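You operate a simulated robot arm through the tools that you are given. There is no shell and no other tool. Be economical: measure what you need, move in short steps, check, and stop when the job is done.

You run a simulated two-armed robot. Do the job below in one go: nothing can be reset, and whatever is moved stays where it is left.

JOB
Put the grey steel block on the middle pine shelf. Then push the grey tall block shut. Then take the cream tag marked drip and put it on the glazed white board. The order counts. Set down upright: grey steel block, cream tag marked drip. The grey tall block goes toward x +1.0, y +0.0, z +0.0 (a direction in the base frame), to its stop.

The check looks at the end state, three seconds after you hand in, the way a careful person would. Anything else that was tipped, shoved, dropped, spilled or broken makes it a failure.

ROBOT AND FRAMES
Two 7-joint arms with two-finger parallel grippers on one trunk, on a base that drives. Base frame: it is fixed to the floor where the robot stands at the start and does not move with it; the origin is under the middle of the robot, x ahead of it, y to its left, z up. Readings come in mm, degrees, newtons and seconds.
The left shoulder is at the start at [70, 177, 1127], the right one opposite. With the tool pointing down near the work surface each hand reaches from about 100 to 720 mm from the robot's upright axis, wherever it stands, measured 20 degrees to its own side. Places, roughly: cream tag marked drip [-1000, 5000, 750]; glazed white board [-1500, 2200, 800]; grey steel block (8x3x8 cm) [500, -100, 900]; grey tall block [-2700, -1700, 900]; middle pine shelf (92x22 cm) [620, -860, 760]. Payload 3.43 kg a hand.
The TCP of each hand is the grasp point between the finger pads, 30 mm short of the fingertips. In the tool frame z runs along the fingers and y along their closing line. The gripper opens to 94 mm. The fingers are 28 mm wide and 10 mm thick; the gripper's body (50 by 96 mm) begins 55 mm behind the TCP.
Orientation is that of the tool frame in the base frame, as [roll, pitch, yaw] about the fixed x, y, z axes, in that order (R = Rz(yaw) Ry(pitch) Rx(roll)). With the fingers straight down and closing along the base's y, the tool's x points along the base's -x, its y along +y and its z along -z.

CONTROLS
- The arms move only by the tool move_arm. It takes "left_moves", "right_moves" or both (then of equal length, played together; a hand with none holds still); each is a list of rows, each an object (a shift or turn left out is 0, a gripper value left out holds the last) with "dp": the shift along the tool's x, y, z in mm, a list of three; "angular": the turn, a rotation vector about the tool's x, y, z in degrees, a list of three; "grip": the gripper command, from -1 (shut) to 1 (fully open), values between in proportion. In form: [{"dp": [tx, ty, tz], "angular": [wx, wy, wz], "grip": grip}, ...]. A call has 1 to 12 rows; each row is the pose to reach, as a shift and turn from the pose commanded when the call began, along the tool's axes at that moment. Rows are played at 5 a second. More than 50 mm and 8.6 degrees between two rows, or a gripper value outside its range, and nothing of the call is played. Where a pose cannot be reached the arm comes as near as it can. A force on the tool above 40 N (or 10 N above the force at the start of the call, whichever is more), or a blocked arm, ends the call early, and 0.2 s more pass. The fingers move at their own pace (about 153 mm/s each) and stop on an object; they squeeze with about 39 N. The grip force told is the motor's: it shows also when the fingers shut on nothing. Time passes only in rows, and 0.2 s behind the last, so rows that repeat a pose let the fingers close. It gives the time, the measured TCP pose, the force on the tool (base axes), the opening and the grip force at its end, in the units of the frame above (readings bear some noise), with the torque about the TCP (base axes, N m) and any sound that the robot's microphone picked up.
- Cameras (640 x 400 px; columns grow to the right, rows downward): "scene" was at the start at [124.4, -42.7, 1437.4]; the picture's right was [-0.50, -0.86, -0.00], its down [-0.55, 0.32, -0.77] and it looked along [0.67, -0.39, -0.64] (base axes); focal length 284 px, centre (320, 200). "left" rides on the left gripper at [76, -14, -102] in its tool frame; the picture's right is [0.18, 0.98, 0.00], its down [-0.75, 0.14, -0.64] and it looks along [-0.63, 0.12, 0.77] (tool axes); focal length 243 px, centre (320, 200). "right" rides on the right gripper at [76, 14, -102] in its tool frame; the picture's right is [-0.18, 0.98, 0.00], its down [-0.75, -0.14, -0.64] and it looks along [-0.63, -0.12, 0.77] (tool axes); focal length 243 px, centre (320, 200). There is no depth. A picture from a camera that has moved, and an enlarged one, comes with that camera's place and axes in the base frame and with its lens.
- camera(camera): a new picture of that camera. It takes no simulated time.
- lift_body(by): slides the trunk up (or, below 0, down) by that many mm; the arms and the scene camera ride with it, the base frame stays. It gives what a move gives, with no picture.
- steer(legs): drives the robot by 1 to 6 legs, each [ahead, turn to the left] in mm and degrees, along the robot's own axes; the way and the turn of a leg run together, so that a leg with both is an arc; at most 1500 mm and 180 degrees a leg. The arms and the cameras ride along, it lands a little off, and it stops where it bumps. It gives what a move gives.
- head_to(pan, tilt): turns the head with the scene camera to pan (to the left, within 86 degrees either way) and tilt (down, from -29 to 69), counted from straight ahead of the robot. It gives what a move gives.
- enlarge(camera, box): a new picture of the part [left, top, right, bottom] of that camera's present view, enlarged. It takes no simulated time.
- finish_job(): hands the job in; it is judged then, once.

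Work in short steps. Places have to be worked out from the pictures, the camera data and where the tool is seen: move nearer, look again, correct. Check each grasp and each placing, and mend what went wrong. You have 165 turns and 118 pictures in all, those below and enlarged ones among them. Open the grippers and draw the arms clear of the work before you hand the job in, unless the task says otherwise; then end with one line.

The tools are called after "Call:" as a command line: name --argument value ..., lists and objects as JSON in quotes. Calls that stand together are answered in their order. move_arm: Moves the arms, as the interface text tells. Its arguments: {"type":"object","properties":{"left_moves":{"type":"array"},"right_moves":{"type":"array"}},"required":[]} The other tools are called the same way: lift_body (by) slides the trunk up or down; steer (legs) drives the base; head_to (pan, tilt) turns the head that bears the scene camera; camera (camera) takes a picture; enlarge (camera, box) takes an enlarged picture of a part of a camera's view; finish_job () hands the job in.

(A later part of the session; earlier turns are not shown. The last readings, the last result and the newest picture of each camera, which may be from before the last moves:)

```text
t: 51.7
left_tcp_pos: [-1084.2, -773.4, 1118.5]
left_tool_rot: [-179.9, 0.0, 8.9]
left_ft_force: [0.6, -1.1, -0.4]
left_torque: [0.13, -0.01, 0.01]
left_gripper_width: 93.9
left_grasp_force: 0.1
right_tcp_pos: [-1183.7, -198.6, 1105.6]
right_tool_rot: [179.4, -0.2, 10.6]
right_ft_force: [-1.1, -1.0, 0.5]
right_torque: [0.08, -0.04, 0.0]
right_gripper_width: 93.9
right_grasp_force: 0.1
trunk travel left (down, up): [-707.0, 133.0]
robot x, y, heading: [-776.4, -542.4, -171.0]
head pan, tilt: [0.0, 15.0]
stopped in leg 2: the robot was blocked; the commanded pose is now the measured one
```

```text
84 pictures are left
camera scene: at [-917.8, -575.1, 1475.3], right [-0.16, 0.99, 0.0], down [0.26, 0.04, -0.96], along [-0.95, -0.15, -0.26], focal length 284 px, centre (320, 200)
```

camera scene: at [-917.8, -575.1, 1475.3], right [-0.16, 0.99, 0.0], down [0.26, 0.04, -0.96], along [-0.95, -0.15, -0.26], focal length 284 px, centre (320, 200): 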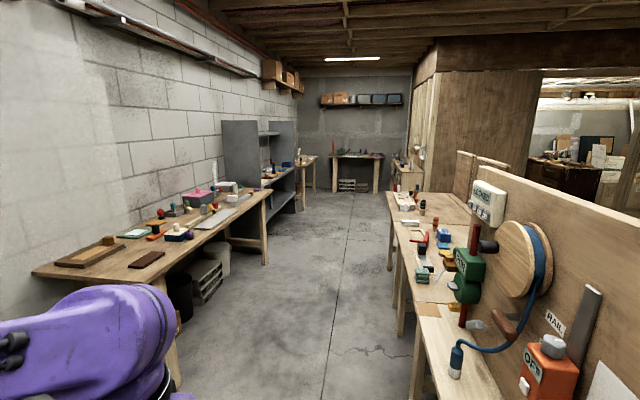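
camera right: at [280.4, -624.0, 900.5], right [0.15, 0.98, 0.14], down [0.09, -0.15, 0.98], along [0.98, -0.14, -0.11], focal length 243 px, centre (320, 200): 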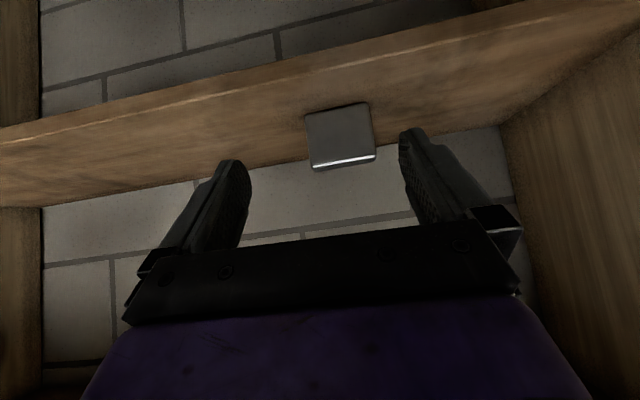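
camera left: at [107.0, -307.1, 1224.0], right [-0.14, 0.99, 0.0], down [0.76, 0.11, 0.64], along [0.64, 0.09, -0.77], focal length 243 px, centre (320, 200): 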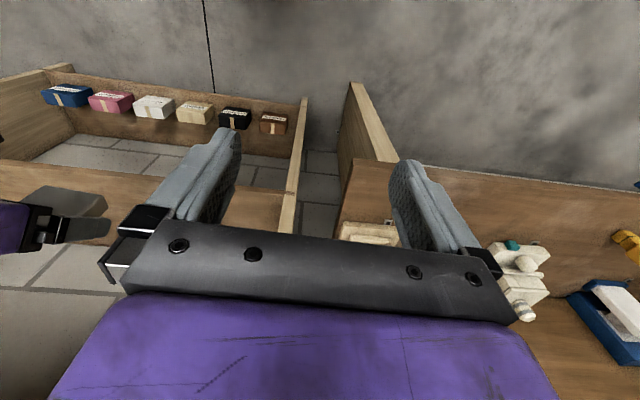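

The base was blocked after 280 mm. I look down to the right and left to see what I touched.

Call:
head_to --pan -60 --tilt 40

Call:
camera --camera "scene"

Call:
camera --camera "right"

```text
t: 53.0
left_tcp_pos: [-1079.0, -770.6, 1120.3]
left_tool_rot: [-180.0, 0.1, 8.8]
left_ft_force: [0.5, 0.0, 0.0]
left_torque: [0.01, 0.03, 0.0]
left_gripper_width: 94.3
left_grasp_force: 0.1
right_tcp_pos: [-1180.6, -196.1, 1106.7]
right_tool_rot: [179.1, -0.1, 10.6]
right_ft_force: [0.7, 0.1, 0.1]
right_torque: [0.0, -0.03, -0.01]
right_gripper_width: 94.1
right_grasp_force: 0.1
trunk travel left (down, up): [-707.0, 133.0]
robot x, y, heading: [-773.0, -547.3, -171.1]
head pan, tilt: [-60.0, 40.0]
```

```text
83 pictures are left
camera scene: at [-873.3, -490.8, 1436.6], right [0.78, 0.63, 0.0], down [0.41, -0.5, -0.77], along [-0.48, 0.59, -0.64], focal length 284 px, centre (320, 200)
```

scene: 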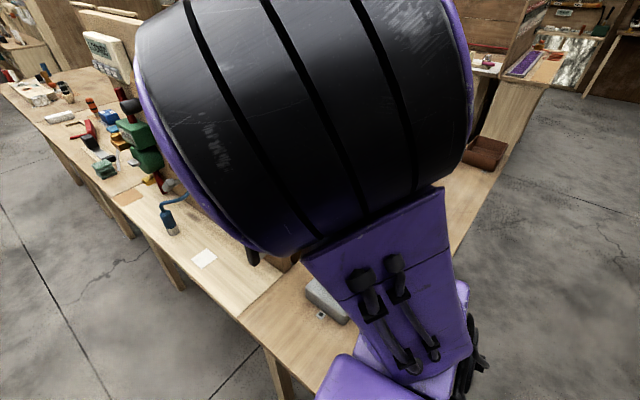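

```text
82 pictures are left
camera right: at [-1102.6, -194.8, 1208.9], right [0.0, -1.0, 0.01], down [-0.77, 0.01, 0.64], along [-0.64, -0.01, -0.77], focal length 243 px, centre (320, 200)
```

right: 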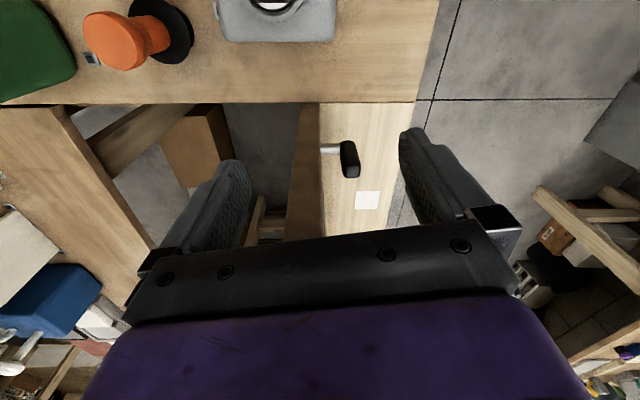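

My right hand was over the neighbouring bench, near its upright panel, and the bench edge lies at y≈-370. I reverse out the way I came and shift to the aisle centre (y≈-930).

Call:
steer --legs '[[-280, 0]]'

Call:
camera --camera "scene"

```text
t: 55.0
left_tcp_pos: [-807.2, -727.1, 1120.5]
left_tool_rot: [-180.0, 0.0, 8.7]
left_ft_force: [0.5, 0.1, 0.3]
left_torque: [0.02, -0.05, 0.05]
left_gripper_width: 93.9
left_grasp_force: 0.0
right_tcp_pos: [-905.2, -153.0, 1107.3]
right_tool_rot: [179.2, 0.0, 10.7]
right_ft_force: [-0.3, -0.7, 0.0]
right_torque: [-0.02, -0.01, 0.01]
right_gripper_width: 94.0
right_grasp_force: 0.1
trunk travel left (down, up): [-707.0, 133.0]
robot x, y, heading: [-493.4, -506.4, -171.1]
head pan, tilt: [-60.0, 40.0]
```

```text
81 pictures are left
camera scene: at [-600.1, -446.9, 1436.4], right [0.78, 0.63, 0.0], down [0.41, -0.5, -0.77], along [-0.48, 0.6, -0.64], focal length 284 px, centre (320, 200)
```

scene: 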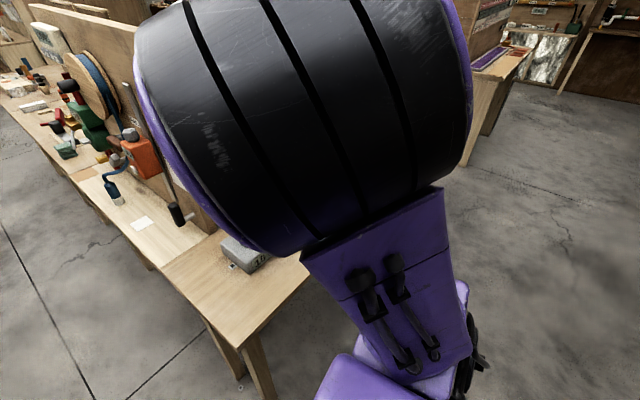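

Nothing looks disturbed. I drive: left to heading -90°, 430 mm, then right to heading 180° in the aisle.

Call:
steer --legs '[[0, 81], [430, 0], [0, -90]]'

Call:
head_to --pan 0 --tilt 25

Call:
camera --camera "scene"

```text
t: 64.9
left_tcp_pos: [-851.1, -1080.0, 1121.7]
left_tool_rot: [180.0, 0.0, -2.6]
left_ft_force: [-0.9, -0.1, -0.2]
left_torque: [0.02, 0.03, 0.0]
left_gripper_width: 93.9
left_grasp_force: 0.1
right_tcp_pos: [-834.1, -497.6, 1106.0]
right_tool_rot: [179.2, 0.0, -0.8]
right_ft_force: [-0.8, -0.4, 0.6]
right_torque: [0.0, 0.02, -0.01]
right_gripper_width: 94.0
right_grasp_force: 0.0
trunk travel left (down, up): [-707.0, 133.0]
robot x, y, heading: [-502.2, -924.4, 177.4]
head pan, tilt: [-60.0, 40.0]
```

```text
t: 66.2
left_tcp_pos: [-849.6, -1080.6, 1121.7]
left_tool_rot: [180.0, 0.1, -2.7]
left_ft_force: [0.3, 0.3, 0.4]
left_torque: [0.0, 0.01, 0.01]
left_gripper_width: 94.0
left_grasp_force: 0.1
right_tcp_pos: [-833.1, -495.7, 1106.2]
right_tool_rot: [179.2, -0.1, -0.9]
right_ft_force: [-0.3, -0.2, -0.4]
right_torque: [-0.02, -0.01, 0.03]
right_gripper_width: 94.0
right_grasp_force: 0.1
trunk travel left (down, up): [-707.0, 133.0]
robot x, y, heading: [-504.3, -924.9, 177.4]
head pan, tilt: [0.0, 25.0]
```

```text
80 pictures are left
camera scene: at [-645.2, -917.6, 1459.8], right [0.04, 1.0, 0.0], down [0.42, -0.02, -0.91], along [-0.91, 0.04, -0.42], focal length 284 px, centre (320, 200)
```

scene: 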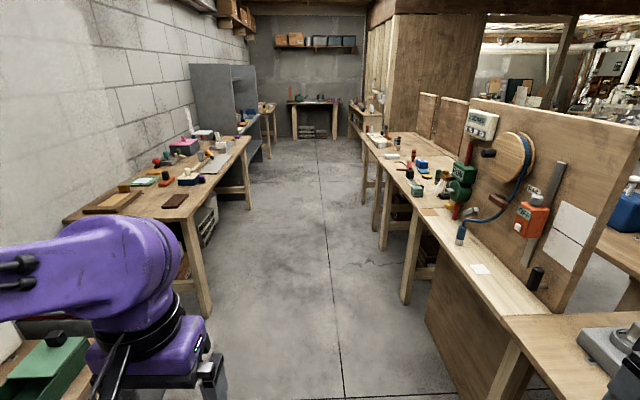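

The aisle is clear. I correct heading to about 182° and drive toward x≈-2600.

Call:
steer --legs '[[0, 4], [1400, 0], [700, 0]]'

Call:
head_to --pan 80 --tilt 40

Call:
camera --camera "scene"

```text
t: 77.1
left_tcp_pos: [-2954.3, -1127.0, 1121.5]
left_tool_rot: [-179.9, 0.2, 0.3]
left_ft_force: [-0.3, 0.0, 0.3]
left_torque: [0.01, 0.04, 0.02]
left_gripper_width: 94.1
left_grasp_force: 0.0
right_tcp_pos: [-2967.7, -545.1, 1106.7]
right_tool_rot: [179.1, 0.1, 2.1]
right_ft_force: [0.3, -0.5, -0.1]
right_torque: [-0.03, 0.02, -0.01]
right_gripper_width: 94.1
right_grasp_force: 0.0
trunk travel left (down, up): [-707.0, 133.0]
robot x, y, heading: [-2619.1, -955.9, -179.4]
head pan, tilt: [0.0, 25.0]
```

```text
t: 78.6
left_tcp_pos: [-2953.1, -1128.8, 1120.7]
left_tool_rot: [-180.0, 0.3, 0.4]
left_ft_force: [0.3, 0.5, 0.5]
left_torque: [-0.01, 0.0, -0.01]
left_gripper_width: 93.8
left_grasp_force: 0.0
right_tcp_pos: [-2967.1, -544.7, 1106.3]
right_tool_rot: [179.1, 0.0, 2.2]
right_ft_force: [-0.4, -0.3, -0.4]
right_torque: [0.01, -0.03, 0.0]
right_gripper_width: 94.0
right_grasp_force: 0.1
trunk travel left (down, up): [-707.0, 133.0]
robot x, y, heading: [-2613.6, -954.7, -179.7]
head pan, tilt: [80.0, 40.0]
```

```text
79 pictures are left
camera scene: at [-2680.0, -1038.3, 1436.5], right [-0.99, 0.17, 0.0], down [0.11, 0.63, -0.77], along [-0.13, -0.76, -0.64], focal length 284 px, centre (320, 200)
```

scene: 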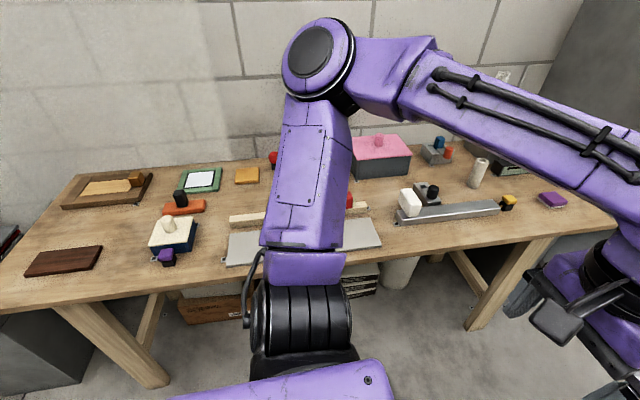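

The left arm hides it, so I turn to face the bench.

Call:
steer --legs '[[0, 90]]'

Call:
head_to --pan 0 --tilt 35

Call:
camera --camera "scene"

```text
t: 82.8
left_tcp_pos: [-2446.2, -1294.1, 1121.1]
left_tool_rot: [-179.9, 0.2, 89.9]
left_ft_force: [0.2, 0.8, -0.1]
left_torque: [-0.04, -0.02, 0.01]
left_gripper_width: 94.0
left_grasp_force: 0.1
right_tcp_pos: [-3028.7, -1302.2, 1105.5]
right_tool_rot: [179.2, 0.0, 91.7]
right_ft_force: [-0.2, -1.2, -0.3]
right_torque: [0.04, 0.01, 0.02]
right_gripper_width: 94.0
right_grasp_force: 0.0
trunk travel left (down, up): [-707.0, 133.0]
robot x, y, heading: [-2615.4, -955.5, -89.8]
head pan, tilt: [80.0, 40.0]
```

```text
t: 84.4
left_tcp_pos: [-2445.4, -1293.8, 1120.9]
left_tool_rot: [-180.0, 0.2, 89.9]
left_ft_force: [0.8, -0.7, -0.1]
left_torque: [0.0, 0.01, -0.01]
left_gripper_width: 93.9
left_grasp_force: 0.0
right_tcp_pos: [-3028.5, -1302.5, 1106.6]
right_tool_rot: [179.3, -0.1, 91.6]
right_ft_force: [-0.3, -0.2, 1.5]
right_torque: [0.02, -0.02, 0.01]
right_gripper_width: 94.1
right_grasp_force: 0.0
trunk travel left (down, up): [-707.0, 133.0]
robot x, y, heading: [-2614.8, -953.1, -90.0]
head pan, tilt: [0.0, 35.0]
```

```text
78 pictures are left
camera scene: at [-2615.5, -1092.2, 1444.1], right [-1.0, 0.0, 0.0], down [0.0, 0.57, -0.82], along [0.0, -0.82, -0.57], focal length 284 px, centre (320, 200)
```

scene: 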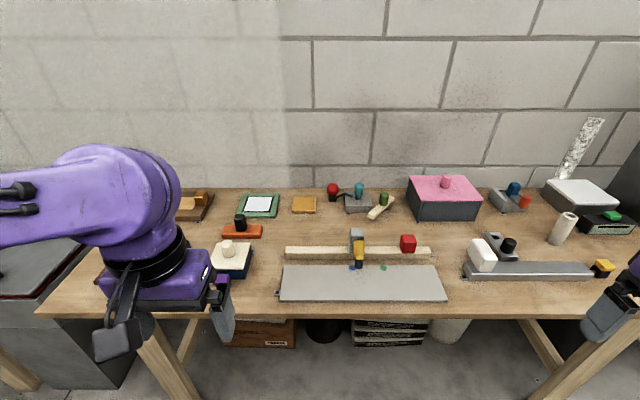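

Call:
enlarge --camera "scene" --box '[270, 200, 460, 310]'

```text
3.37 times, centred on (365, 255) of scene
camera zoom: at [-2615.5, -1092.2, 1444.1], right [-1.0, 0.0, 0.0], down [0.0, 0.57, -0.82], along [0.0, -0.82, -0.57], focal length 955 px, centre (168, 15)
```

zoom: 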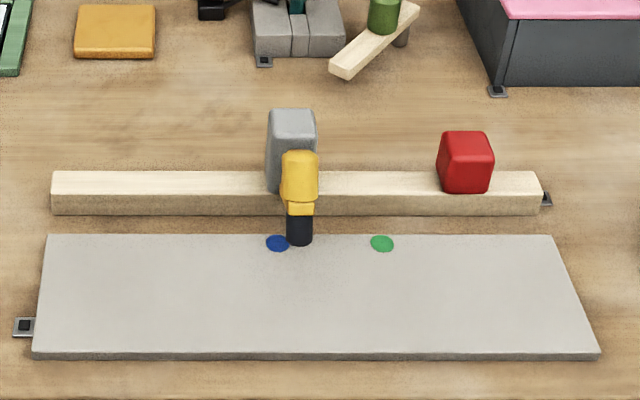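

The grey tall block sits on a wooden rail, with a red cube toward −x and a yellow/black lever in front. I move the right hand closer (still well above) for a hand-camera view.

Call:
move_arm --right_moves '[{"dp": [-26, 42, 0], "grip": -1}, {"dp": [-52, 84, 0], "grip": -1}, {"dp": [-78, 126, 0], "grip": -1}, {"dp": [-104, 168, 0], "grip": -1}, {"dp": [-130, 210, 0], "grip": -1}, {"dp": [-130, 210, 0], "grip": -1}]'

Call:
camera --camera "right"

Call:
camera --camera "scene"

```text
t: 85.8
left_tcp_pos: [-2446.7, -1293.6, 1122.1]
left_tool_rot: [180.0, 0.2, 89.9]
left_ft_force: [0.8, -0.6, 0.2]
left_torque: [-0.01, 0.0, -0.01]
left_gripper_width: 94.3
left_grasp_force: 0.1
right_tcp_pos: [-2814.5, -1425.9, 1108.9]
right_tool_rot: [179.2, 0.2, 91.6]
right_ft_force: [-0.2, 0.1, -0.6]
right_torque: [0.01, -0.01, 0.0]
right_gripper_width: 0.4
right_grasp_force: 33.0
right hand out of reach, approached as far as the arm can: row 2, 3, 4
trunk travel left (down, up): [-707.0, 133.0]
robot x, y, heading: [-2614.8, -952.9, -89.9]
head pan, tilt: [0.0, 35.0]
```

```text
76 pictures are left
camera right: at [-2804.4, -1348.6, 1211.9], right [0.99, -0.15, 0.01], down [-0.13, -0.76, 0.64], along [-0.09, -0.64, -0.77], focal length 243 px, centre (320, 200)
```

right: 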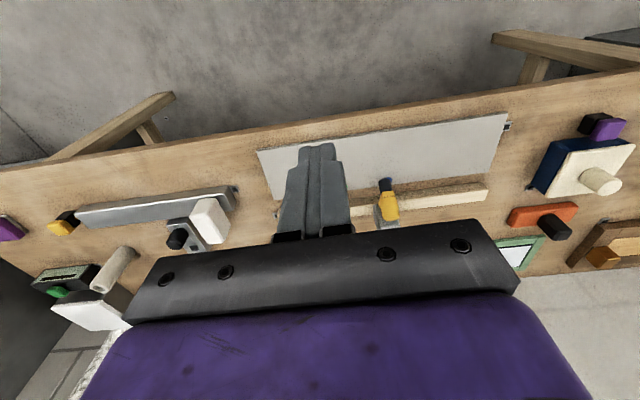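

```text
75 pictures are left
camera scene: at [-2616.7, -1091.9, 1444.1], right [-1.0, 0.0, 0.0], down [0.0, 0.57, -0.82], along [0.0, -0.82, -0.57], focal length 284 px, centre (320, 200)
```

scene: 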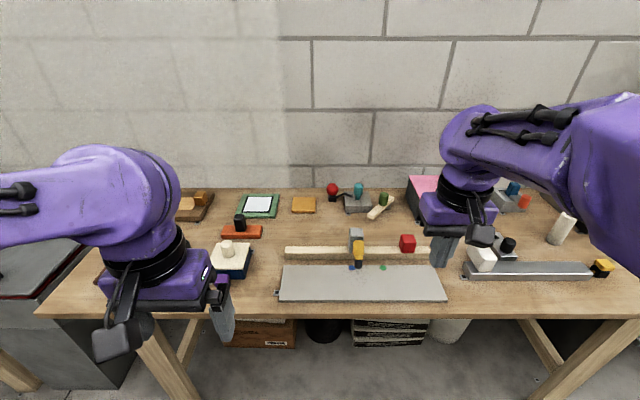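

Call:
enlarge --camera "right" --box '[330, 130, 510, 240]'

```text
3.56 times, centred on (420, 185) of right
camera zoom: at [-2804.4, -1348.6, 1211.9], right [0.99, -0.15, 0.01], down [-0.13, -0.76, 0.64], along [-0.09, -0.64, -0.77], focal length 863 px, centre (-36, 253)
```

zoom: 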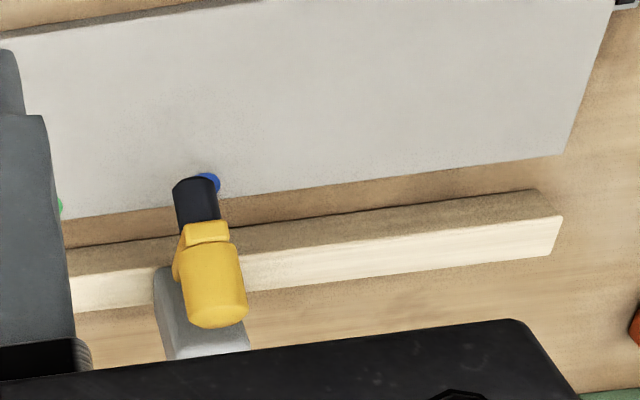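

Triangulated: block −x face x≈-2741, y from about -1674 to -1708, top z≈919, rail top ≈860; red cube begins near x≈-2843. I drive 110 mm closer so that the right hand reaches comfortably.

Call:
steer --legs '[[110, 0]]'

```text
t: 87.0
left_tcp_pos: [-2445.2, -1403.6, 1120.5]
left_tool_rot: [180.0, 0.2, 89.9]
left_ft_force: [-0.4, -0.1, 0.4]
left_torque: [0.03, 0.02, -0.02]
left_gripper_width: 94.0
left_grasp_force: 0.0
right_tcp_pos: [-2814.7, -1533.8, 1108.4]
right_tool_rot: [179.2, 0.1, 91.6]
right_ft_force: [0.2, -1.1, -0.3]
right_torque: [-0.01, -0.01, 0.0]
right_gripper_width: 0.0
right_grasp_force: 32.7
trunk travel left (down, up): [-707.0, 133.0]
robot x, y, heading: [-2614.1, -1063.0, -89.7]
head pan, tilt: [0.0, 35.0]
```

Now I bring the closed right hand above the gap on the block's −x side, at z≈1000.

Call:
move_arm --right_moves '[{"dp": [-40, 7, 20], "grip": -1}, {"dp": [-80, 14, 40], "grip": -1}, {"dp": [-120, 21, 60], "grip": -1}, {"dp": [-157, 28, 85], "grip": -1}, {"dp": [-157, 28, 108], "grip": -1}, {"dp": [-157, 28, 108], "grip": -1}]'

Call:
camera --camera "right"

Call:
enlarge --camera "scene" --box '[260, 180, 460, 320]'

```text
t: 88.4
left_tcp_pos: [-2446.2, -1403.2, 1121.0]
left_tool_rot: [180.0, 0.1, 89.9]
left_ft_force: [0.0, 0.3, 0.8]
left_torque: [-0.02, 0.0, 0.01]
left_gripper_width: 93.8
left_grasp_force: 0.0
right_tcp_pos: [-2781.3, -1691.4, 1001.2]
right_tool_rot: [179.3, 0.2, 91.7]
right_ft_force: [0.4, -0.4, -0.1]
right_torque: [-0.03, 0.01, 0.03]
right_gripper_width: 0.0
right_grasp_force: 32.8
trunk travel left (down, up): [-707.0, 133.0]
robot x, y, heading: [-2618.6, -1065.1, -90.2]
head pan, tilt: [0.0, 35.0]
```

```text
73 pictures are left
camera right: at [-2771.5, -1614.5, 1104.0], right [0.99, -0.16, 0.01], down [-0.13, -0.76, 0.64], along [-0.09, -0.63, -0.77], focal length 243 px, centre (320, 200)
```

right: 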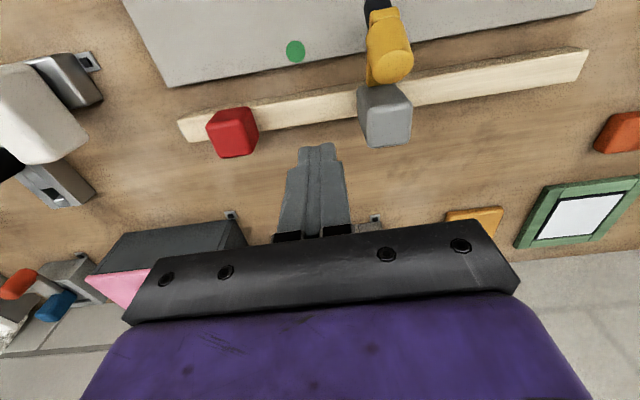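

```text
2.86 times, centred on (360, 250) of scene
camera zoom: at [-2615.4, -1201.0, 1444.1], right [-1.0, 0.0, 0.0], down [0.0, 0.57, -0.82], along [0.0, -0.82, -0.57], focal length 810 px, centre (206, 57)
```

zoom: 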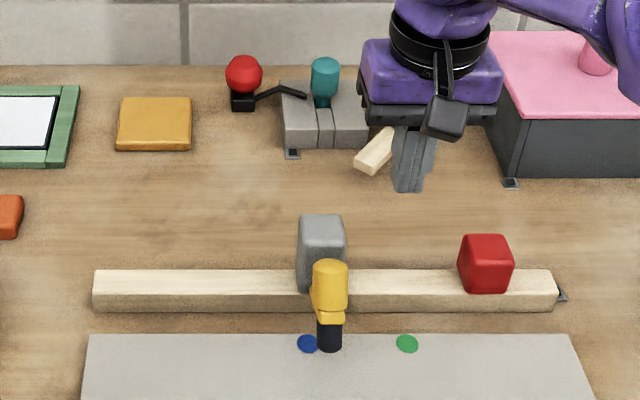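

Refined: plate top z≈821, rail top ≈838, block spans z 838–905, y -1694…-1725, −x face ≈-2744. I descend to TCP z≈890 (tips ≈860) in the gap, shifting y to -1710.

Call:
move_arm --right_moves '[{"dp": [-10, 0, 0], "grip": -1}, {"dp": [-19, 0, 25], "grip": -1}, {"dp": [-19, 0, 55], "grip": -1}, {"dp": [-19, 0, 85], "grip": -1}, {"dp": [-19, 0, 111], "grip": -1}, {"dp": [-19, 0, 111], "grip": -1}]'

Call:
camera --camera "right"

Call:
enlarge --camera "scene" --box '[260, 180, 460, 320]'

```text
t: 89.8
left_tcp_pos: [-2446.0, -1404.0, 1120.9]
left_tool_rot: [180.0, 0.2, 89.9]
left_ft_force: [-0.6, 0.4, -0.4]
left_torque: [-0.03, 0.01, 0.02]
left_gripper_width: 94.3
left_grasp_force: 0.0
right_tcp_pos: [-2780.0, -1709.2, 889.8]
right_tool_rot: [179.3, 0.1, 91.5]
right_ft_force: [-0.5, -0.5, -0.8]
right_torque: [-0.03, -0.01, -0.01]
right_gripper_width: 0.0
right_grasp_force: 32.8
trunk travel left (down, up): [-707.0, 133.0]
robot x, y, heading: [-2615.0, -1069.1, -89.9]
head pan, tilt: [0.0, 35.0]
```

```text
71 pictures are left
camera right: at [-2769.5, -1632.5, 992.5], right [0.99, -0.16, 0.01], down [-0.13, -0.76, 0.64], along [-0.09, -0.63, -0.77], focal length 243 px, centre (320, 200)
```

right: 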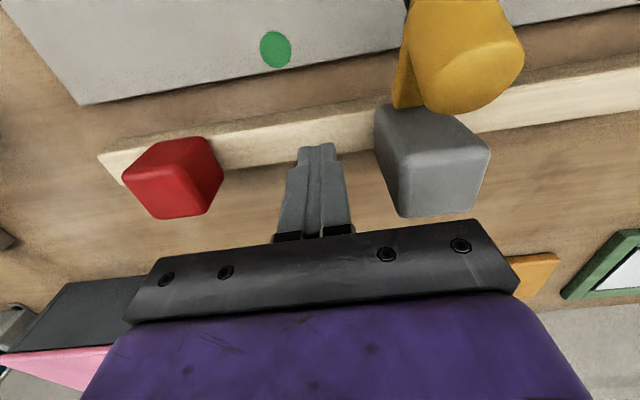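

```text
2.86 times, centred on (360, 250) of scene
camera zoom: at [-2615.3, -1200.7, 1444.1], right [-1.0, 0.0, 0.0], down [0.0, 0.57, -0.82], along [0.0, -0.82, -0.57], focal length 810 px, centre (206, 57)
```

zoom: 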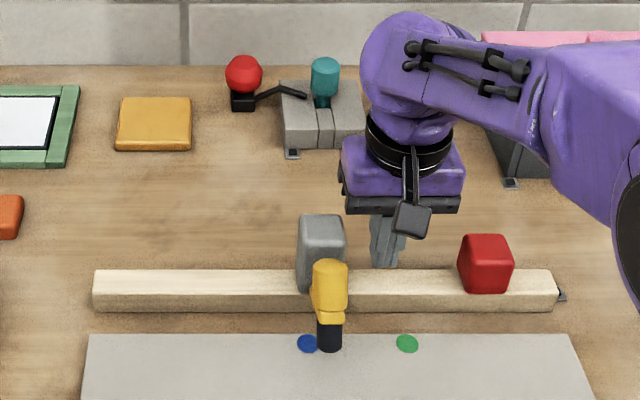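

The fingers sit between the red cube and the grey block. I push toward +x in 6 mm steps.

Call:
move_arm --right_moves '[{"dp": [0, 8, 0], "grip": -1}, {"dp": [0, 16, 0], "grip": -1}, {"dp": [0, 24, 0], "grip": -1}, {"dp": [-1, 30, 0], "grip": -1}, {"dp": [-1, 36, 0], "grip": -1}, {"dp": [-1, 42, 0], "grip": -1}, {"dp": [-1, 48, 0], "grip": -1}]'

Call:
enlarge --camera "scene" --box '[260, 180, 460, 320]'

```text
t: 91.4
left_tcp_pos: [-2445.5, -1402.8, 1121.7]
left_tool_rot: [-179.9, 0.2, 89.7]
left_ft_force: [0.0, 0.4, 0.1]
left_torque: [0.01, 0.0, 0.01]
left_gripper_width: 94.3
left_grasp_force: 0.1
right_tcp_pos: [-2730.3, -1708.5, 891.1]
right_tool_rot: [179.1, 0.1, 91.6]
right_ft_force: [-2.6, -0.6, 0.1]
right_torque: [-0.01, -0.01, 0.0]
right_gripper_width: 0.0
right_grasp_force: 32.6
trunk travel left (down, up): [-707.0, 133.0]
robot x, y, heading: [-2613.7, -1061.6, -89.8]
head pan, tilt: [0.0, 35.0]
```

```text
2.86 times, centred on (360, 250) of scene
camera zoom: at [-2616.0, -1201.5, 1444.0], right [-1.0, 0.0, 0.0], down [0.0, 0.57, -0.82], along [0.0, -0.82, -0.57], focal length 810 px, centre (206, 57)
```

zoom: 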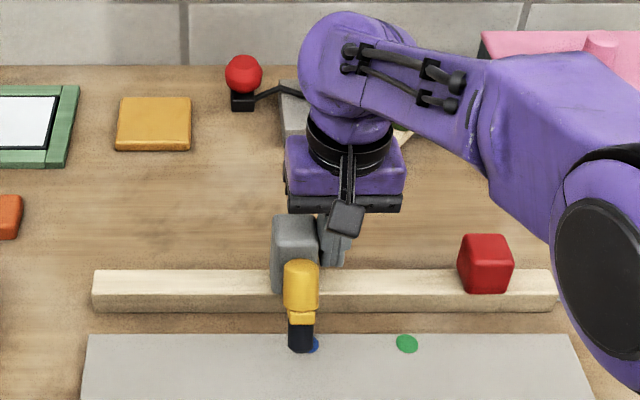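

It slides with ~3 N. I continue pushing.

Call:
move_arm --right_moves '[{"dp": [0, 6, 0], "grip": -1}, {"dp": [0, 12, 0], "grip": -1}, {"dp": [-1, 18, 0], "grip": -1}, {"dp": [-1, 24, 0], "grip": -1}, {"dp": [-1, 30, 0], "grip": -1}, {"dp": [-1, 36, 0], "grip": -1}, {"dp": [-1, 42, 0], "grip": -1}, {"dp": [-1, 48, 0], "grip": -1}]'

Call:
enlarge --camera "scene" --box '[260, 180, 460, 320]'

```text
t: 93.2
left_tcp_pos: [-2446.5, -1402.8, 1121.9]
left_tool_rot: [180.0, 0.1, 89.8]
left_ft_force: [0.8, -0.3, 0.1]
left_torque: [0.0, 0.02, -0.03]
left_gripper_width: 94.2
left_grasp_force: 0.0
right_tcp_pos: [-2682.1, -1708.3, 891.5]
right_tool_rot: [179.1, 0.0, 91.6]
right_ft_force: [-3.0, -0.3, -0.6]
right_torque: [0.01, -0.01, -0.05]
right_gripper_width: 0.0
right_grasp_force: 33.5
trunk travel left (down, up): [-707.0, 133.0]
robot x, y, heading: [-2616.2, -1068.1, -89.9]
head pan, tilt: [0.0, 35.0]
```

```text
2.86 times, centred on (360, 250) of scene
camera zoom: at [-2615.9, -1201.7, 1444.0], right [-1.0, 0.0, 0.0], down [0.0, 0.57, -0.82], along [0.0, -0.82, -0.57], focal length 810 px, centre (206, 57)
```

zoom: 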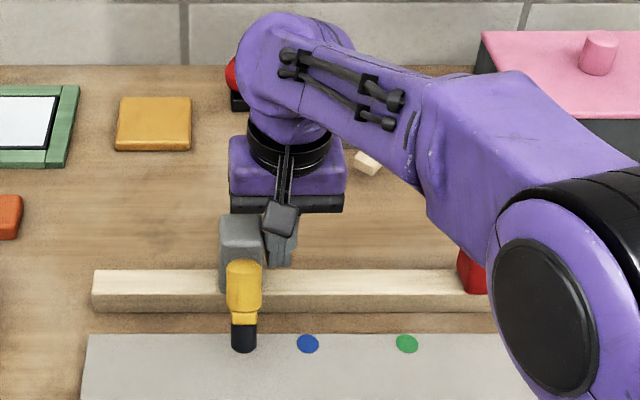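

Still sliding smoothly. I keep going.

Call:
move_arm --right_moves '[{"dp": [0, 6, 0], "grip": -1}, {"dp": [0, 12, 0], "grip": -1}, {"dp": [-1, 18, 0], "grip": -1}, {"dp": [-1, 24, 0], "grip": -1}, {"dp": [-1, 30, 0], "grip": -1}, {"dp": [-1, 36, 0], "grip": -1}, {"dp": [-1, 42, 0], "grip": -1}, {"dp": [-1, 48, 0], "grip": -1}]'

Call:
enlarge --camera "scene" --box '[260, 180, 460, 320]'

```text
t: 95.0
left_tcp_pos: [-2446.7, -1403.8, 1121.3]
left_tool_rot: [-180.0, 0.2, 89.9]
left_ft_force: [-0.4, 0.0, 0.7]
left_torque: [-0.01, 0.01, -0.02]
left_gripper_width: 94.1
left_grasp_force: 0.1
right_tcp_pos: [-2632.7, -1708.3, 891.4]
right_tool_rot: [179.1, -0.1, 91.7]
right_ft_force: [-1.8, 0.3, -0.8]
right_torque: [0.03, -0.01, -0.01]
right_gripper_width: 0.0
right_grasp_force: 32.8
trunk travel left (down, up): [-707.0, 133.0]
robot x, y, heading: [-2612.1, -1066.1, -90.2]
head pan, tilt: [0.0, 35.0]
```

```text
2.86 times, centred on (360, 250) of scene
camera zoom: at [-2616.0, -1201.5, 1444.1], right [-1.0, 0.0, 0.0], down [0.0, 0.57, -0.82], along [0.0, -0.82, -0.57], focal length 810 px, centre (206, 57)
```

zoom: 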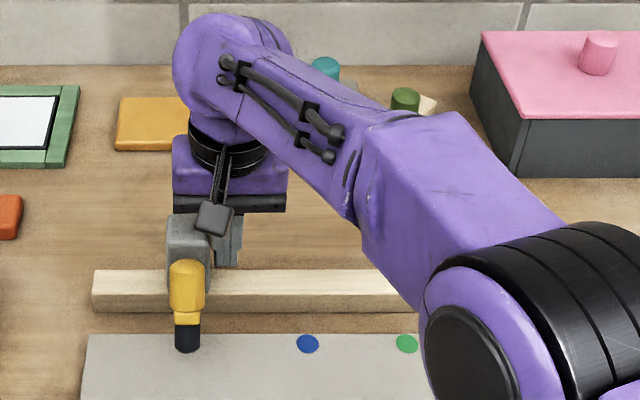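

Continuing, with smaller steps as the rail end nears.

Call:
move_arm --right_moves '[{"dp": [0, 5, 0], "grip": -1}, {"dp": [0, 10, 0], "grip": -1}, {"dp": [-1, 15, 0], "grip": -1}, {"dp": [-1, 20, 0], "grip": -1}, {"dp": [-1, 25, 0], "grip": -1}, {"dp": [-1, 30, 0], "grip": -1}, {"dp": [-1, 35, 0], "grip": -1}]'

Call:
enlarge --camera "scene" --box '[260, 180, 460, 320]'

```text
t: 96.6
left_tcp_pos: [-2447.3, -1404.4, 1120.5]
left_tool_rot: [-180.0, 0.2, 89.7]
left_ft_force: [0.3, 0.5, 0.3]
left_torque: [0.01, -0.04, -0.02]
left_gripper_width: 94.1
left_grasp_force: 0.1
right_tcp_pos: [-2604.5, -1703.2, 892.9]
right_tool_rot: [179.2, 0.0, 91.5]
right_ft_force: [-2.6, -0.4, -0.1]
right_torque: [0.04, -0.01, -0.06]
right_gripper_width: 0.0
right_grasp_force: 33.2
right hand out of reach, approached as far as the arm can: row 7
trunk travel left (down, up): [-707.0, 133.0]
robot x, y, heading: [-2617.4, -1062.5, -89.6]
head pan, tilt: [0.0, 35.0]
```

```text
2.86 times, centred on (360, 250) of scene
camera zoom: at [-2616.0, -1201.7, 1444.0], right [-1.0, 0.0, 0.0], down [0.0, 0.57, -0.82], along [0.0, -0.82, -0.57], focal length 810 px, centre (206, 57)
```

zoom: 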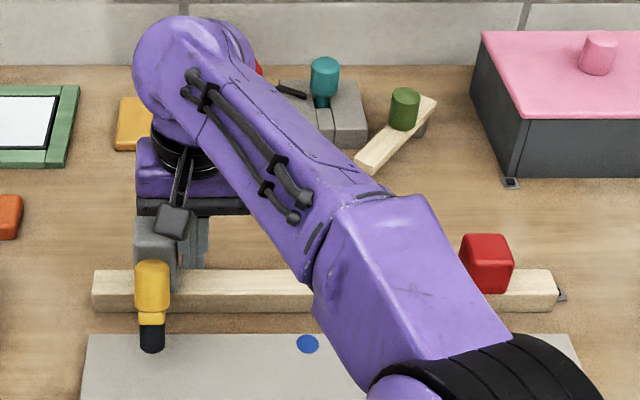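

The right arm reached its lateral limit with the block still sliding freely. I withdraw the right hand (away from block, up, back), then finish the push with the left hand.

Call:
move_arm --right_moves '[{"dp": [0, -20, 0]}, {"dp": [0, -25, -45]}, {"dp": [0, -25, -95]}, {"dp": [0, -25, -145]}, {"dp": [35, -50, -165]}, {"dp": [70, -80, -180]}, {"dp": [105, -110, -190]}, {"dp": [140, -140, -200]}, {"dp": [175, -170, -210]}, {"dp": [210, -200, -210]}, {"dp": [230, -240, -210]}]'

Call:
camera --camera "scene"

```text
t: 99.0
left_tcp_pos: [-2448.4, -1404.0, 1120.9]
left_tool_rot: [179.8, 0.2, 89.8]
left_ft_force: [0.1, -0.1, -0.4]
left_torque: [0.01, -0.05, -0.02]
left_gripper_width: 93.8
left_grasp_force: 0.0
right_tcp_pos: [-2796.9, -1711.6, 1170.1]
right_tool_rot: [179.1, -0.1, 91.6]
right_ft_force: [-0.3, -0.2, -1.0]
right_torque: [0.0, 0.0, 0.02]
right_gripper_width: 0.0
right_grasp_force: 33.2
right hand out of reach, approached as far as the arm can: row 1, 2, 3, 5, 6, 7, 8, 9, 10, 11
trunk travel left (down, up): [-707.0, 133.0]
robot x, y, heading: [-2614.9, -1062.5, -90.0]
head pan, tilt: [0.0, 35.0]
```

```text
65 pictures are left
camera scene: at [-2618.6, -1202.3, 1444.0], right [-1.0, 0.0, 0.0], down [0.0, 0.57, -0.82], along [0.0, -0.82, -0.57], focal length 284 px, centre (320, 200)
```

scene: 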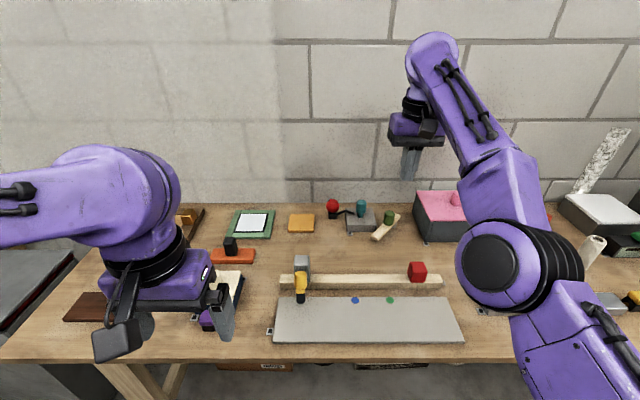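

The block is at the left end region, and the right hand is clear at x≈-2797. Now the left hand, closed, goes high to (-2632, -1708).

Call:
move_arm --left_moves '[{"dp": [-38, -23, 0], "grip": -1}, {"dp": [-76, -46, 0], "grip": -1}, {"dp": [-114, -69, 0], "grip": -1}, {"dp": [-152, -92, 0], "grip": -1}, {"dp": [-190, -115, 0], "grip": -1}, {"dp": [-228, -138, 0], "grip": -1}, {"dp": [-266, -161, 20], "grip": -1}, {"dp": [-304, -185, 50], "grip": -1}, {"dp": [-304, -185, 90], "grip": -1}, {"dp": [-304, -185, 120], "grip": -1}]'

Call:
camera --camera "left"

Call:
camera --camera "scene"

```text
refused: row 8 steps farther than a row can; nothing moved
```

```text
64 pictures are left
camera left: at [-2463.0, -1328.3, 1224.5], right [0.98, 0.18, 0.0], down [0.14, -0.75, 0.64], along [0.12, -0.63, -0.77], focal length 243 px, centre (320, 200)
```

left: 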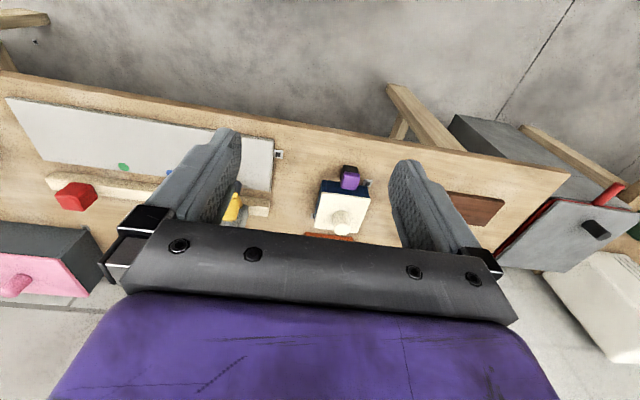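

```text
63 pictures are left
camera scene: at [-2618.6, -1202.3, 1444.0], right [-1.0, 0.0, 0.0], down [0.0, 0.57, -0.82], along [0.0, -0.82, -0.57], focal length 284 px, centre (320, 200)
```

scene: 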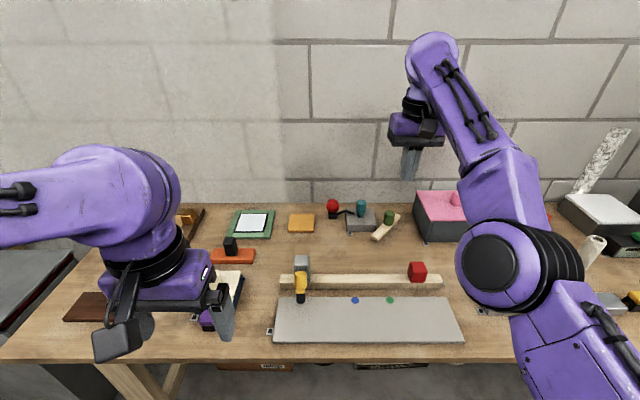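

One row was too long; I resend with finer rows.

Call:
move_arm --left_moves '[{"dp": [-38, -23, 0], "grip": -1}, {"dp": [-76, -46, 0], "grip": -1}, {"dp": [-114, -69, 0], "grip": -1}, {"dp": [-152, -92, 0], "grip": -1}, {"dp": [-190, -115, 0], "grip": -1}, {"dp": [-228, -138, 0], "grip": -1}, {"dp": [-266, -161, 10], "grip": -1}, {"dp": [-304, -185, 20], "grip": -1}, {"dp": [-304, -185, 60], "grip": -1}, {"dp": [-304, -185, 100], "grip": -1}, {"dp": [-304, -185, 120], "grip": -1}]'

Call:
camera --camera "left"

Call:
camera --camera "scene"

```text
t: 101.4
left_tcp_pos: [-2625.9, -1702.9, 1001.5]
left_tool_rot: [180.0, 0.1, 89.7]
left_ft_force: [-0.8, 0.0, 0.8]
left_torque: [0.03, 0.03, -0.01]
left_gripper_width: 0.2
left_grasp_force: 32.8
left hand out of reach, approached as far as the arm can: row 8, 9, 10, 11
right_tcp_pos: [-2794.4, -1710.1, 1170.6]
right_tool_rot: [179.2, -0.1, 91.6]
right_ft_force: [0.2, 0.0, 1.0]
right_torque: [0.0, 0.01, 0.0]
right_gripper_width: 0.1
right_grasp_force: 33.0
trunk travel left (down, up): [-707.0, 133.0]
robot x, y, heading: [-2615.3, -1065.3, -89.9]
head pan, tilt: [0.0, 35.0]
```

```text
62 pictures are left
camera left: at [-2639.7, -1626.7, 1105.0], right [0.98, 0.18, 0.0], down [0.14, -0.75, 0.64], along [0.12, -0.63, -0.76], focal length 243 px, centre (320, 200)
```

left: 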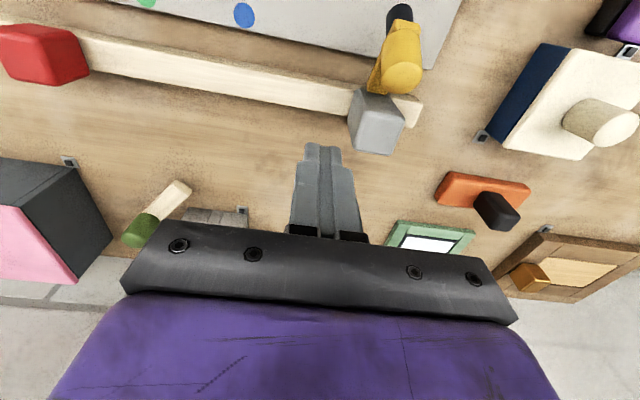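

```text
61 pictures are left
camera scene: at [-2615.5, -1201.1, 1444.1], right [-1.0, 0.0, 0.0], down [0.0, 0.57, -0.82], along [0.0, -0.82, -0.57], focal length 284 px, centre (320, 200)
```

scene: 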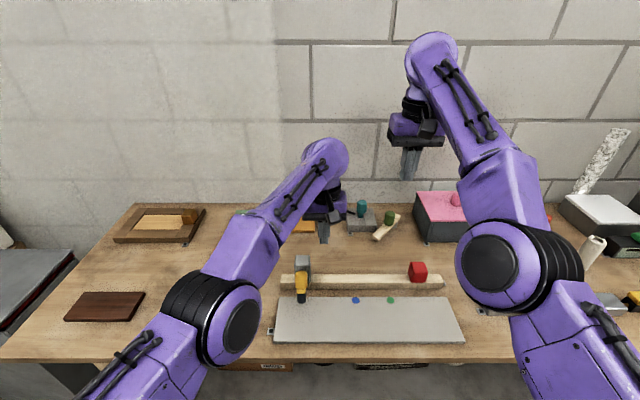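

The left fingers are about 20 mm on the −x side of the block. I descend to z≈890.

Call:
move_arm --left_moves '[{"dp": [-3, 0, 30], "grip": -1}, {"dp": [-6, 0, 60], "grip": -1}, {"dp": [-6, 0, 90], "grip": -1}, {"dp": [-6, 0, 111], "grip": -1}, {"dp": [-6, 0, 111], "grip": -1}]'

Call:
camera --camera "left"

```text
t: 102.6
left_tcp_pos: [-2621.6, -1704.2, 889.9]
left_tool_rot: [180.0, 0.2, 89.8]
left_ft_force: [-0.5, 0.1, 0.6]
left_torque: [-0.01, 0.0, 0.02]
left_gripper_width: 0.0
left_grasp_force: 32.5
left hand out of reach, approached as far as the arm can: row 2, 3, 4, 5
right_tcp_pos: [-2795.4, -1710.8, 1171.1]
right_tool_rot: [179.2, -0.1, 91.6]
right_ft_force: [0.7, -0.1, -0.3]
right_torque: [-0.02, 0.0, 0.01]
right_gripper_width: 0.1
right_grasp_force: 33.1
trunk travel left (down, up): [-707.0, 133.0]
robot x, y, heading: [-2613.6, -1062.9, -89.8]
head pan, tilt: [0.0, 35.0]
```

```text
60 pictures are left
camera left: at [-2636.3, -1629.2, 993.0], right [0.98, 0.18, 0.0], down [0.14, -0.75, 0.64], along [0.12, -0.63, -0.76], focal length 243 px, centre (320, 200)
```

left: 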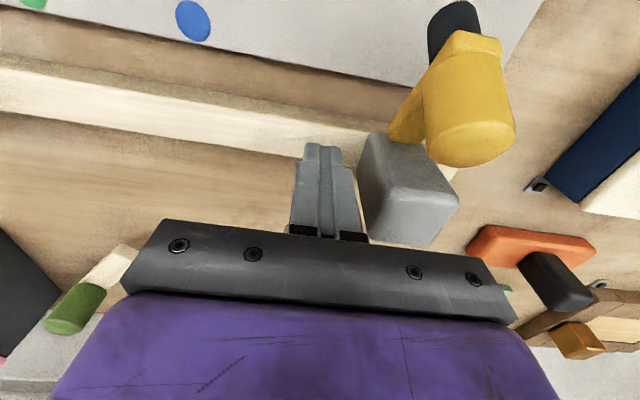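

Good clearance. Now I push +x with the left hand until the force rises.

Call:
move_arm --left_moves '[{"dp": [0, 6, 0], "grip": -1}, {"dp": [0, 12, 0], "grip": -1}, {"dp": [0, 18, 0], "grip": -1}, {"dp": [0, 24, 0], "grip": -1}, {"dp": [0, 30, 0], "grip": -1}, {"dp": [0, 36, 0], "grip": -1}, {"dp": [0, 42, 0], "grip": -1}, {"dp": [0, 48, 0], "grip": -1}]'

Call:
enlarge --camera "scene" --box '[240, 180, 460, 320]'

```text
t: 104.4
left_tcp_pos: [-2580.4, -1721.2, 888.9]
left_tool_rot: [-180.0, 0.1, 89.9]
left_ft_force: [-2.8, 2.1, 0.0]
left_torque: [-0.02, -0.03, 0.09]
left_gripper_width: 0.0
left_grasp_force: 32.6
left hand out of reach, approached as far as the arm can: row 2, 3, 4, 5, 6, 7, 8
right_tcp_pos: [-2793.8, -1710.0, 1171.6]
right_tool_rot: [179.2, -0.1, 91.5]
right_ft_force: [0.1, 1.0, 0.1]
right_torque: [0.0, -0.03, -0.03]
right_gripper_width: 0.1
right_grasp_force: 33.0
trunk travel left (down, up): [-707.0, 133.0]
robot x, y, heading: [-2616.9, -1062.9, -89.8]
head pan, tilt: [0.0, 35.0]
```

```text
2.86 times, centred on (350, 250) of scene
camera zoom: at [-2616.1, -1201.2, 1444.1], right [-1.0, 0.0, 0.0], down [0.0, 0.57, -0.82], along [0.0, -0.82, -0.57], focal length 810 px, centre (234, 57)
```

zoom: 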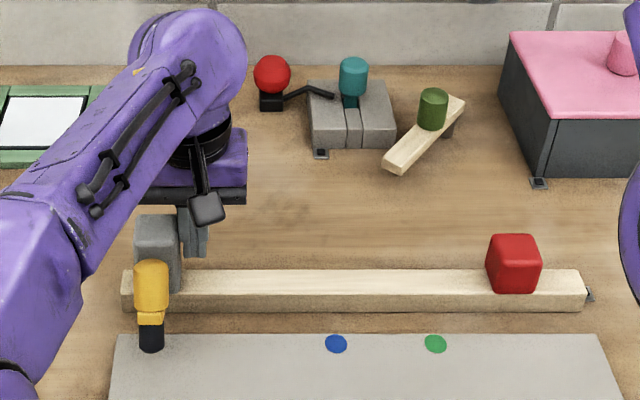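

Still sliding lightly; block is ~14 mm from the rail's end. I recentre the finger in y and push on in 3 mm steps.

Call:
move_arm --left_moves '[{"dp": [10, 0, 0], "grip": -1}, {"dp": [10, 3, 0], "grip": -1}, {"dp": [10, 6, 0], "grip": -1}, {"dp": [10, 9, 0], "grip": -1}, {"dp": [10, 12, 0], "grip": -1}]'

Call:
enlarge --camera "scene" --box '[240, 180, 460, 320]'

```text
t: 105.6
left_tcp_pos: [-2573.0, -1723.7, 886.9]
left_tool_rot: [180.0, 0.1, 89.8]
left_ft_force: [-3.2, 0.8, 0.2]
left_torque: [-0.02, -0.04, 0.07]
left_gripper_width: 0.0
left_grasp_force: 33.1
left hand out of reach, approached as far as the arm can: row 1, 2, 3, 4, 5
right_tcp_pos: [-2794.7, -1709.8, 1171.0]
right_tool_rot: [179.1, -0.1, 91.5]
right_ft_force: [0.8, -0.4, -0.3]
right_torque: [-0.03, 0.03, 0.01]
right_gripper_width: 0.1
right_grasp_force: 32.9
trunk travel left (down, up): [-707.0, 133.0]
robot x, y, heading: [-2617.8, -1060.6, -90.0]
head pan, tilt: [0.0, 35.0]
```

```text
2.86 times, centred on (350, 250) of scene
camera zoom: at [-2616.6, -1201.1, 1444.1], right [-1.0, 0.0, 0.0], down [0.0, 0.57, -0.82], along [0.0, -0.82, -0.57], focal length 810 px, centre (234, 57)
```

zoom: 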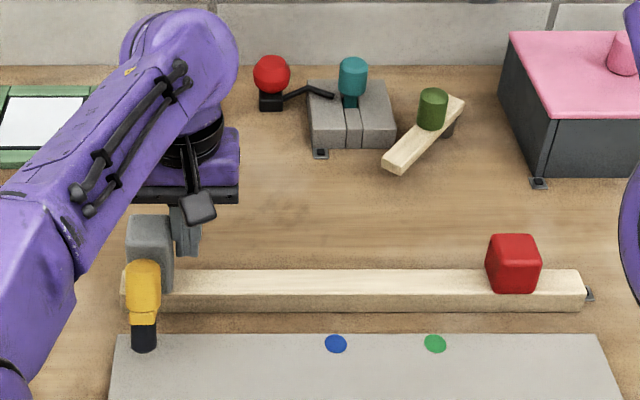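

The block still moves at ~3 N and is nearly at the rail end. I continue gently, watching the y drift.

Call:
move_arm --left_moves '[{"dp": [5, 4, 0], "grip": -1}, {"dp": [10, 8, 0], "grip": -1}, {"dp": [15, 12, 0], "grip": -1}, {"dp": [15, 16, 0], "grip": -1}, {"dp": [15, 16, 0], "grip": -1}]'

Call:
enlarge --camera "scene" --box '[240, 180, 460, 320]'

```text
t: 106.8
left_tcp_pos: [-2570.6, -1724.6, 887.2]
left_tool_rot: [179.9, 0.2, 89.9]
left_ft_force: [-30.8, 8.2, 4.6]
left_torque: [-0.05, -0.22, 0.3]
left_gripper_width: 0.2
left_grasp_force: 33.1
left hand out of reach, approached as far as the arm can: row 1, 2, 3, 4, 5
right_tcp_pos: [-2800.0, -1707.4, 1171.2]
right_tool_rot: [178.9, 0.0, 91.6]
right_ft_force: [0.0, 0.3, 0.9]
right_torque: [0.02, 0.01, 0.03]
right_gripper_width: 0.0
right_grasp_force: 33.4
trunk travel left (down, up): [-707.0, 133.0]
robot x, y, heading: [-2616.0, -1063.1, -90.1]
head pan, tilt: [0.0, 35.0]
```

```text
2.86 times, centred on (350, 250) of scene
camera zoom: at [-2623.5, -1198.8, 1444.3], right [-1.0, 0.0, -0.01], down [0.01, 0.57, -0.82], along [0.0, -0.82, -0.57], focal length 810 px, centre (234, 57)
```

zoom: 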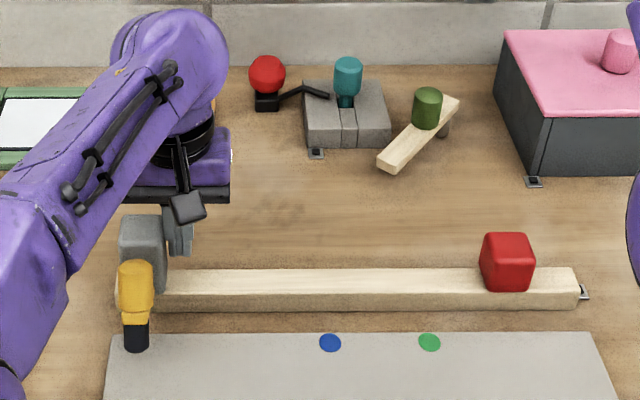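

Force rose to 31 N with no more travel: the stop is reached. I back the fingers off in −x, then lift clear.

Call:
move_arm --left_moves '[{"dp": [0, -15, 0], "grip": -1}, {"dp": [0, -35, 0], "grip": -1}, {"dp": [0, -40, -40], "grip": -1}, {"dp": [0, -40, -85], "grip": -1}, {"dp": [0, -40, -130], "grip": -1}, {"dp": [0, -40, -175], "grip": -1}, {"dp": [0, -20, -220], "grip": -1}, {"dp": [20, 15, -235], "grip": -1}, {"dp": [50, 50, -235], "grip": -1}, {"dp": [80, 85, -235], "grip": -1}]'

Call:
camera --camera "scene"

```text
t: 109.0
left_tcp_pos: [-2476.4, -1644.9, 1121.4]
left_tool_rot: [-179.9, 0.4, 89.7]
left_ft_force: [0.6, -0.4, 0.3]
left_torque: [0.02, 0.0, 0.0]
left_gripper_width: 0.0
left_grasp_force: 33.0
left hand out of reach, approached as far as the arm can: row 1, 2, 3, 4, 5, 6, 7
right_tcp_pos: [-2792.4, -1709.3, 1171.6]
right_tool_rot: [179.3, 0.0, 91.6]
right_ft_force: [-0.1, 0.2, 0.0]
right_torque: [0.0, -0.02, 0.0]
right_gripper_width: 0.0
right_grasp_force: 32.9
trunk travel left (down, up): [-707.0, 133.0]
robot x, y, heading: [-2617.2, -1064.0, -89.9]
head pan, tilt: [0.0, 35.0]
```

```text
56 pictures are left
camera scene: at [-2614.3, -1200.2, 1444.1], right [-1.0, 0.0, 0.0], down [0.0, 0.57, -0.82], along [0.0, -0.82, -0.57], focal length 284 px, centre (320, 200)
```

scene: 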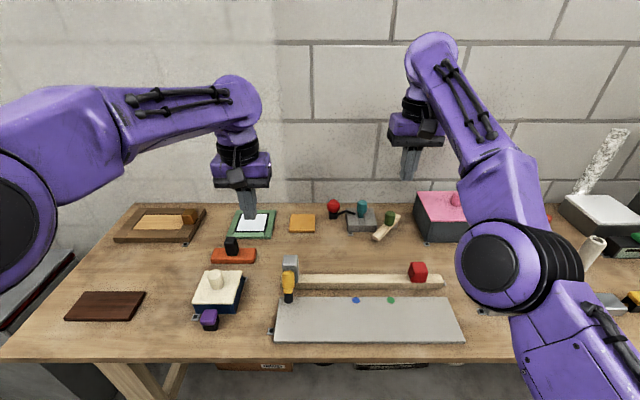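

The grey block stays at the rail's end stop. I tuck both arms: left back toward the body, right lowered slightly and pulled back.

Call:
move_arm --left_moves '[{"dp": [40, 5, 0], "grip": -1}, {"dp": [80, 10, 0], "grip": -1}, {"dp": [120, 15, 0], "grip": -1}, {"dp": [160, 20, 0], "grip": -1}, {"dp": [200, 25, 0], "grip": 1}, {"dp": [240, 30, 0], "grip": 1}, {"dp": [240, 30, 0], "grip": 1}]' --right_moves '[{"dp": [30, -25, 5]}, {"dp": [60, -50, 10]}, {"dp": [90, -75, 15]}, {"dp": [120, -100, 20]}, {"dp": [150, -125, 25]}, {"dp": [185, -150, 30]}, {"dp": [220, -175, 40]}]'

Call:
steer --legs '[[-200, 0]]'

```text
t: 110.6
left_tcp_pos: [-2450.3, -1403.4, 1121.0]
left_tool_rot: [179.8, 0.3, 89.7]
left_ft_force: [0.0, -0.2, 0.6]
left_torque: [0.03, -0.03, 0.01]
left_gripper_width: 94.0
left_grasp_force: 0.0
right_tcp_pos: [-3019.9, -1693.7, 1166.5]
right_tool_rot: [178.9, -0.1, 91.7]
right_ft_force: [0.4, 0.5, -0.4]
right_torque: [0.04, -0.04, 0.0]
right_gripper_width: 0.1
right_grasp_force: 33.0
right hand out of reach, approached as far as the arm can: row 1, 2, 3, 4, 5, 6, 7
trunk travel left (down, up): [-707.0, 133.0]
robot x, y, heading: [-2615.2, -1062.1, -89.8]
head pan, tilt: [0.0, 35.0]
```

```text
t: 112.2
left_tcp_pos: [-2450.0, -1203.2, 1120.0]
left_tool_rot: [-180.0, 0.0, 89.7]
left_ft_force: [0.4, 0.0, 0.3]
left_torque: [0.0, -0.01, 0.0]
left_gripper_width: 94.0
left_grasp_force: 0.1
right_tcp_pos: [-3021.0, -1490.4, 1168.7]
right_tool_rot: [179.2, -0.1, 91.4]
right_ft_force: [-0.1, 0.8, 0.6]
right_torque: [0.01, 0.04, 0.01]
right_gripper_width: 0.0
right_grasp_force: 33.3
trunk travel left (down, up): [-707.0, 133.0]
robot x, y, heading: [-2617.4, -862.3, -89.9]
head pan, tilt: [0.0, 35.0]
```

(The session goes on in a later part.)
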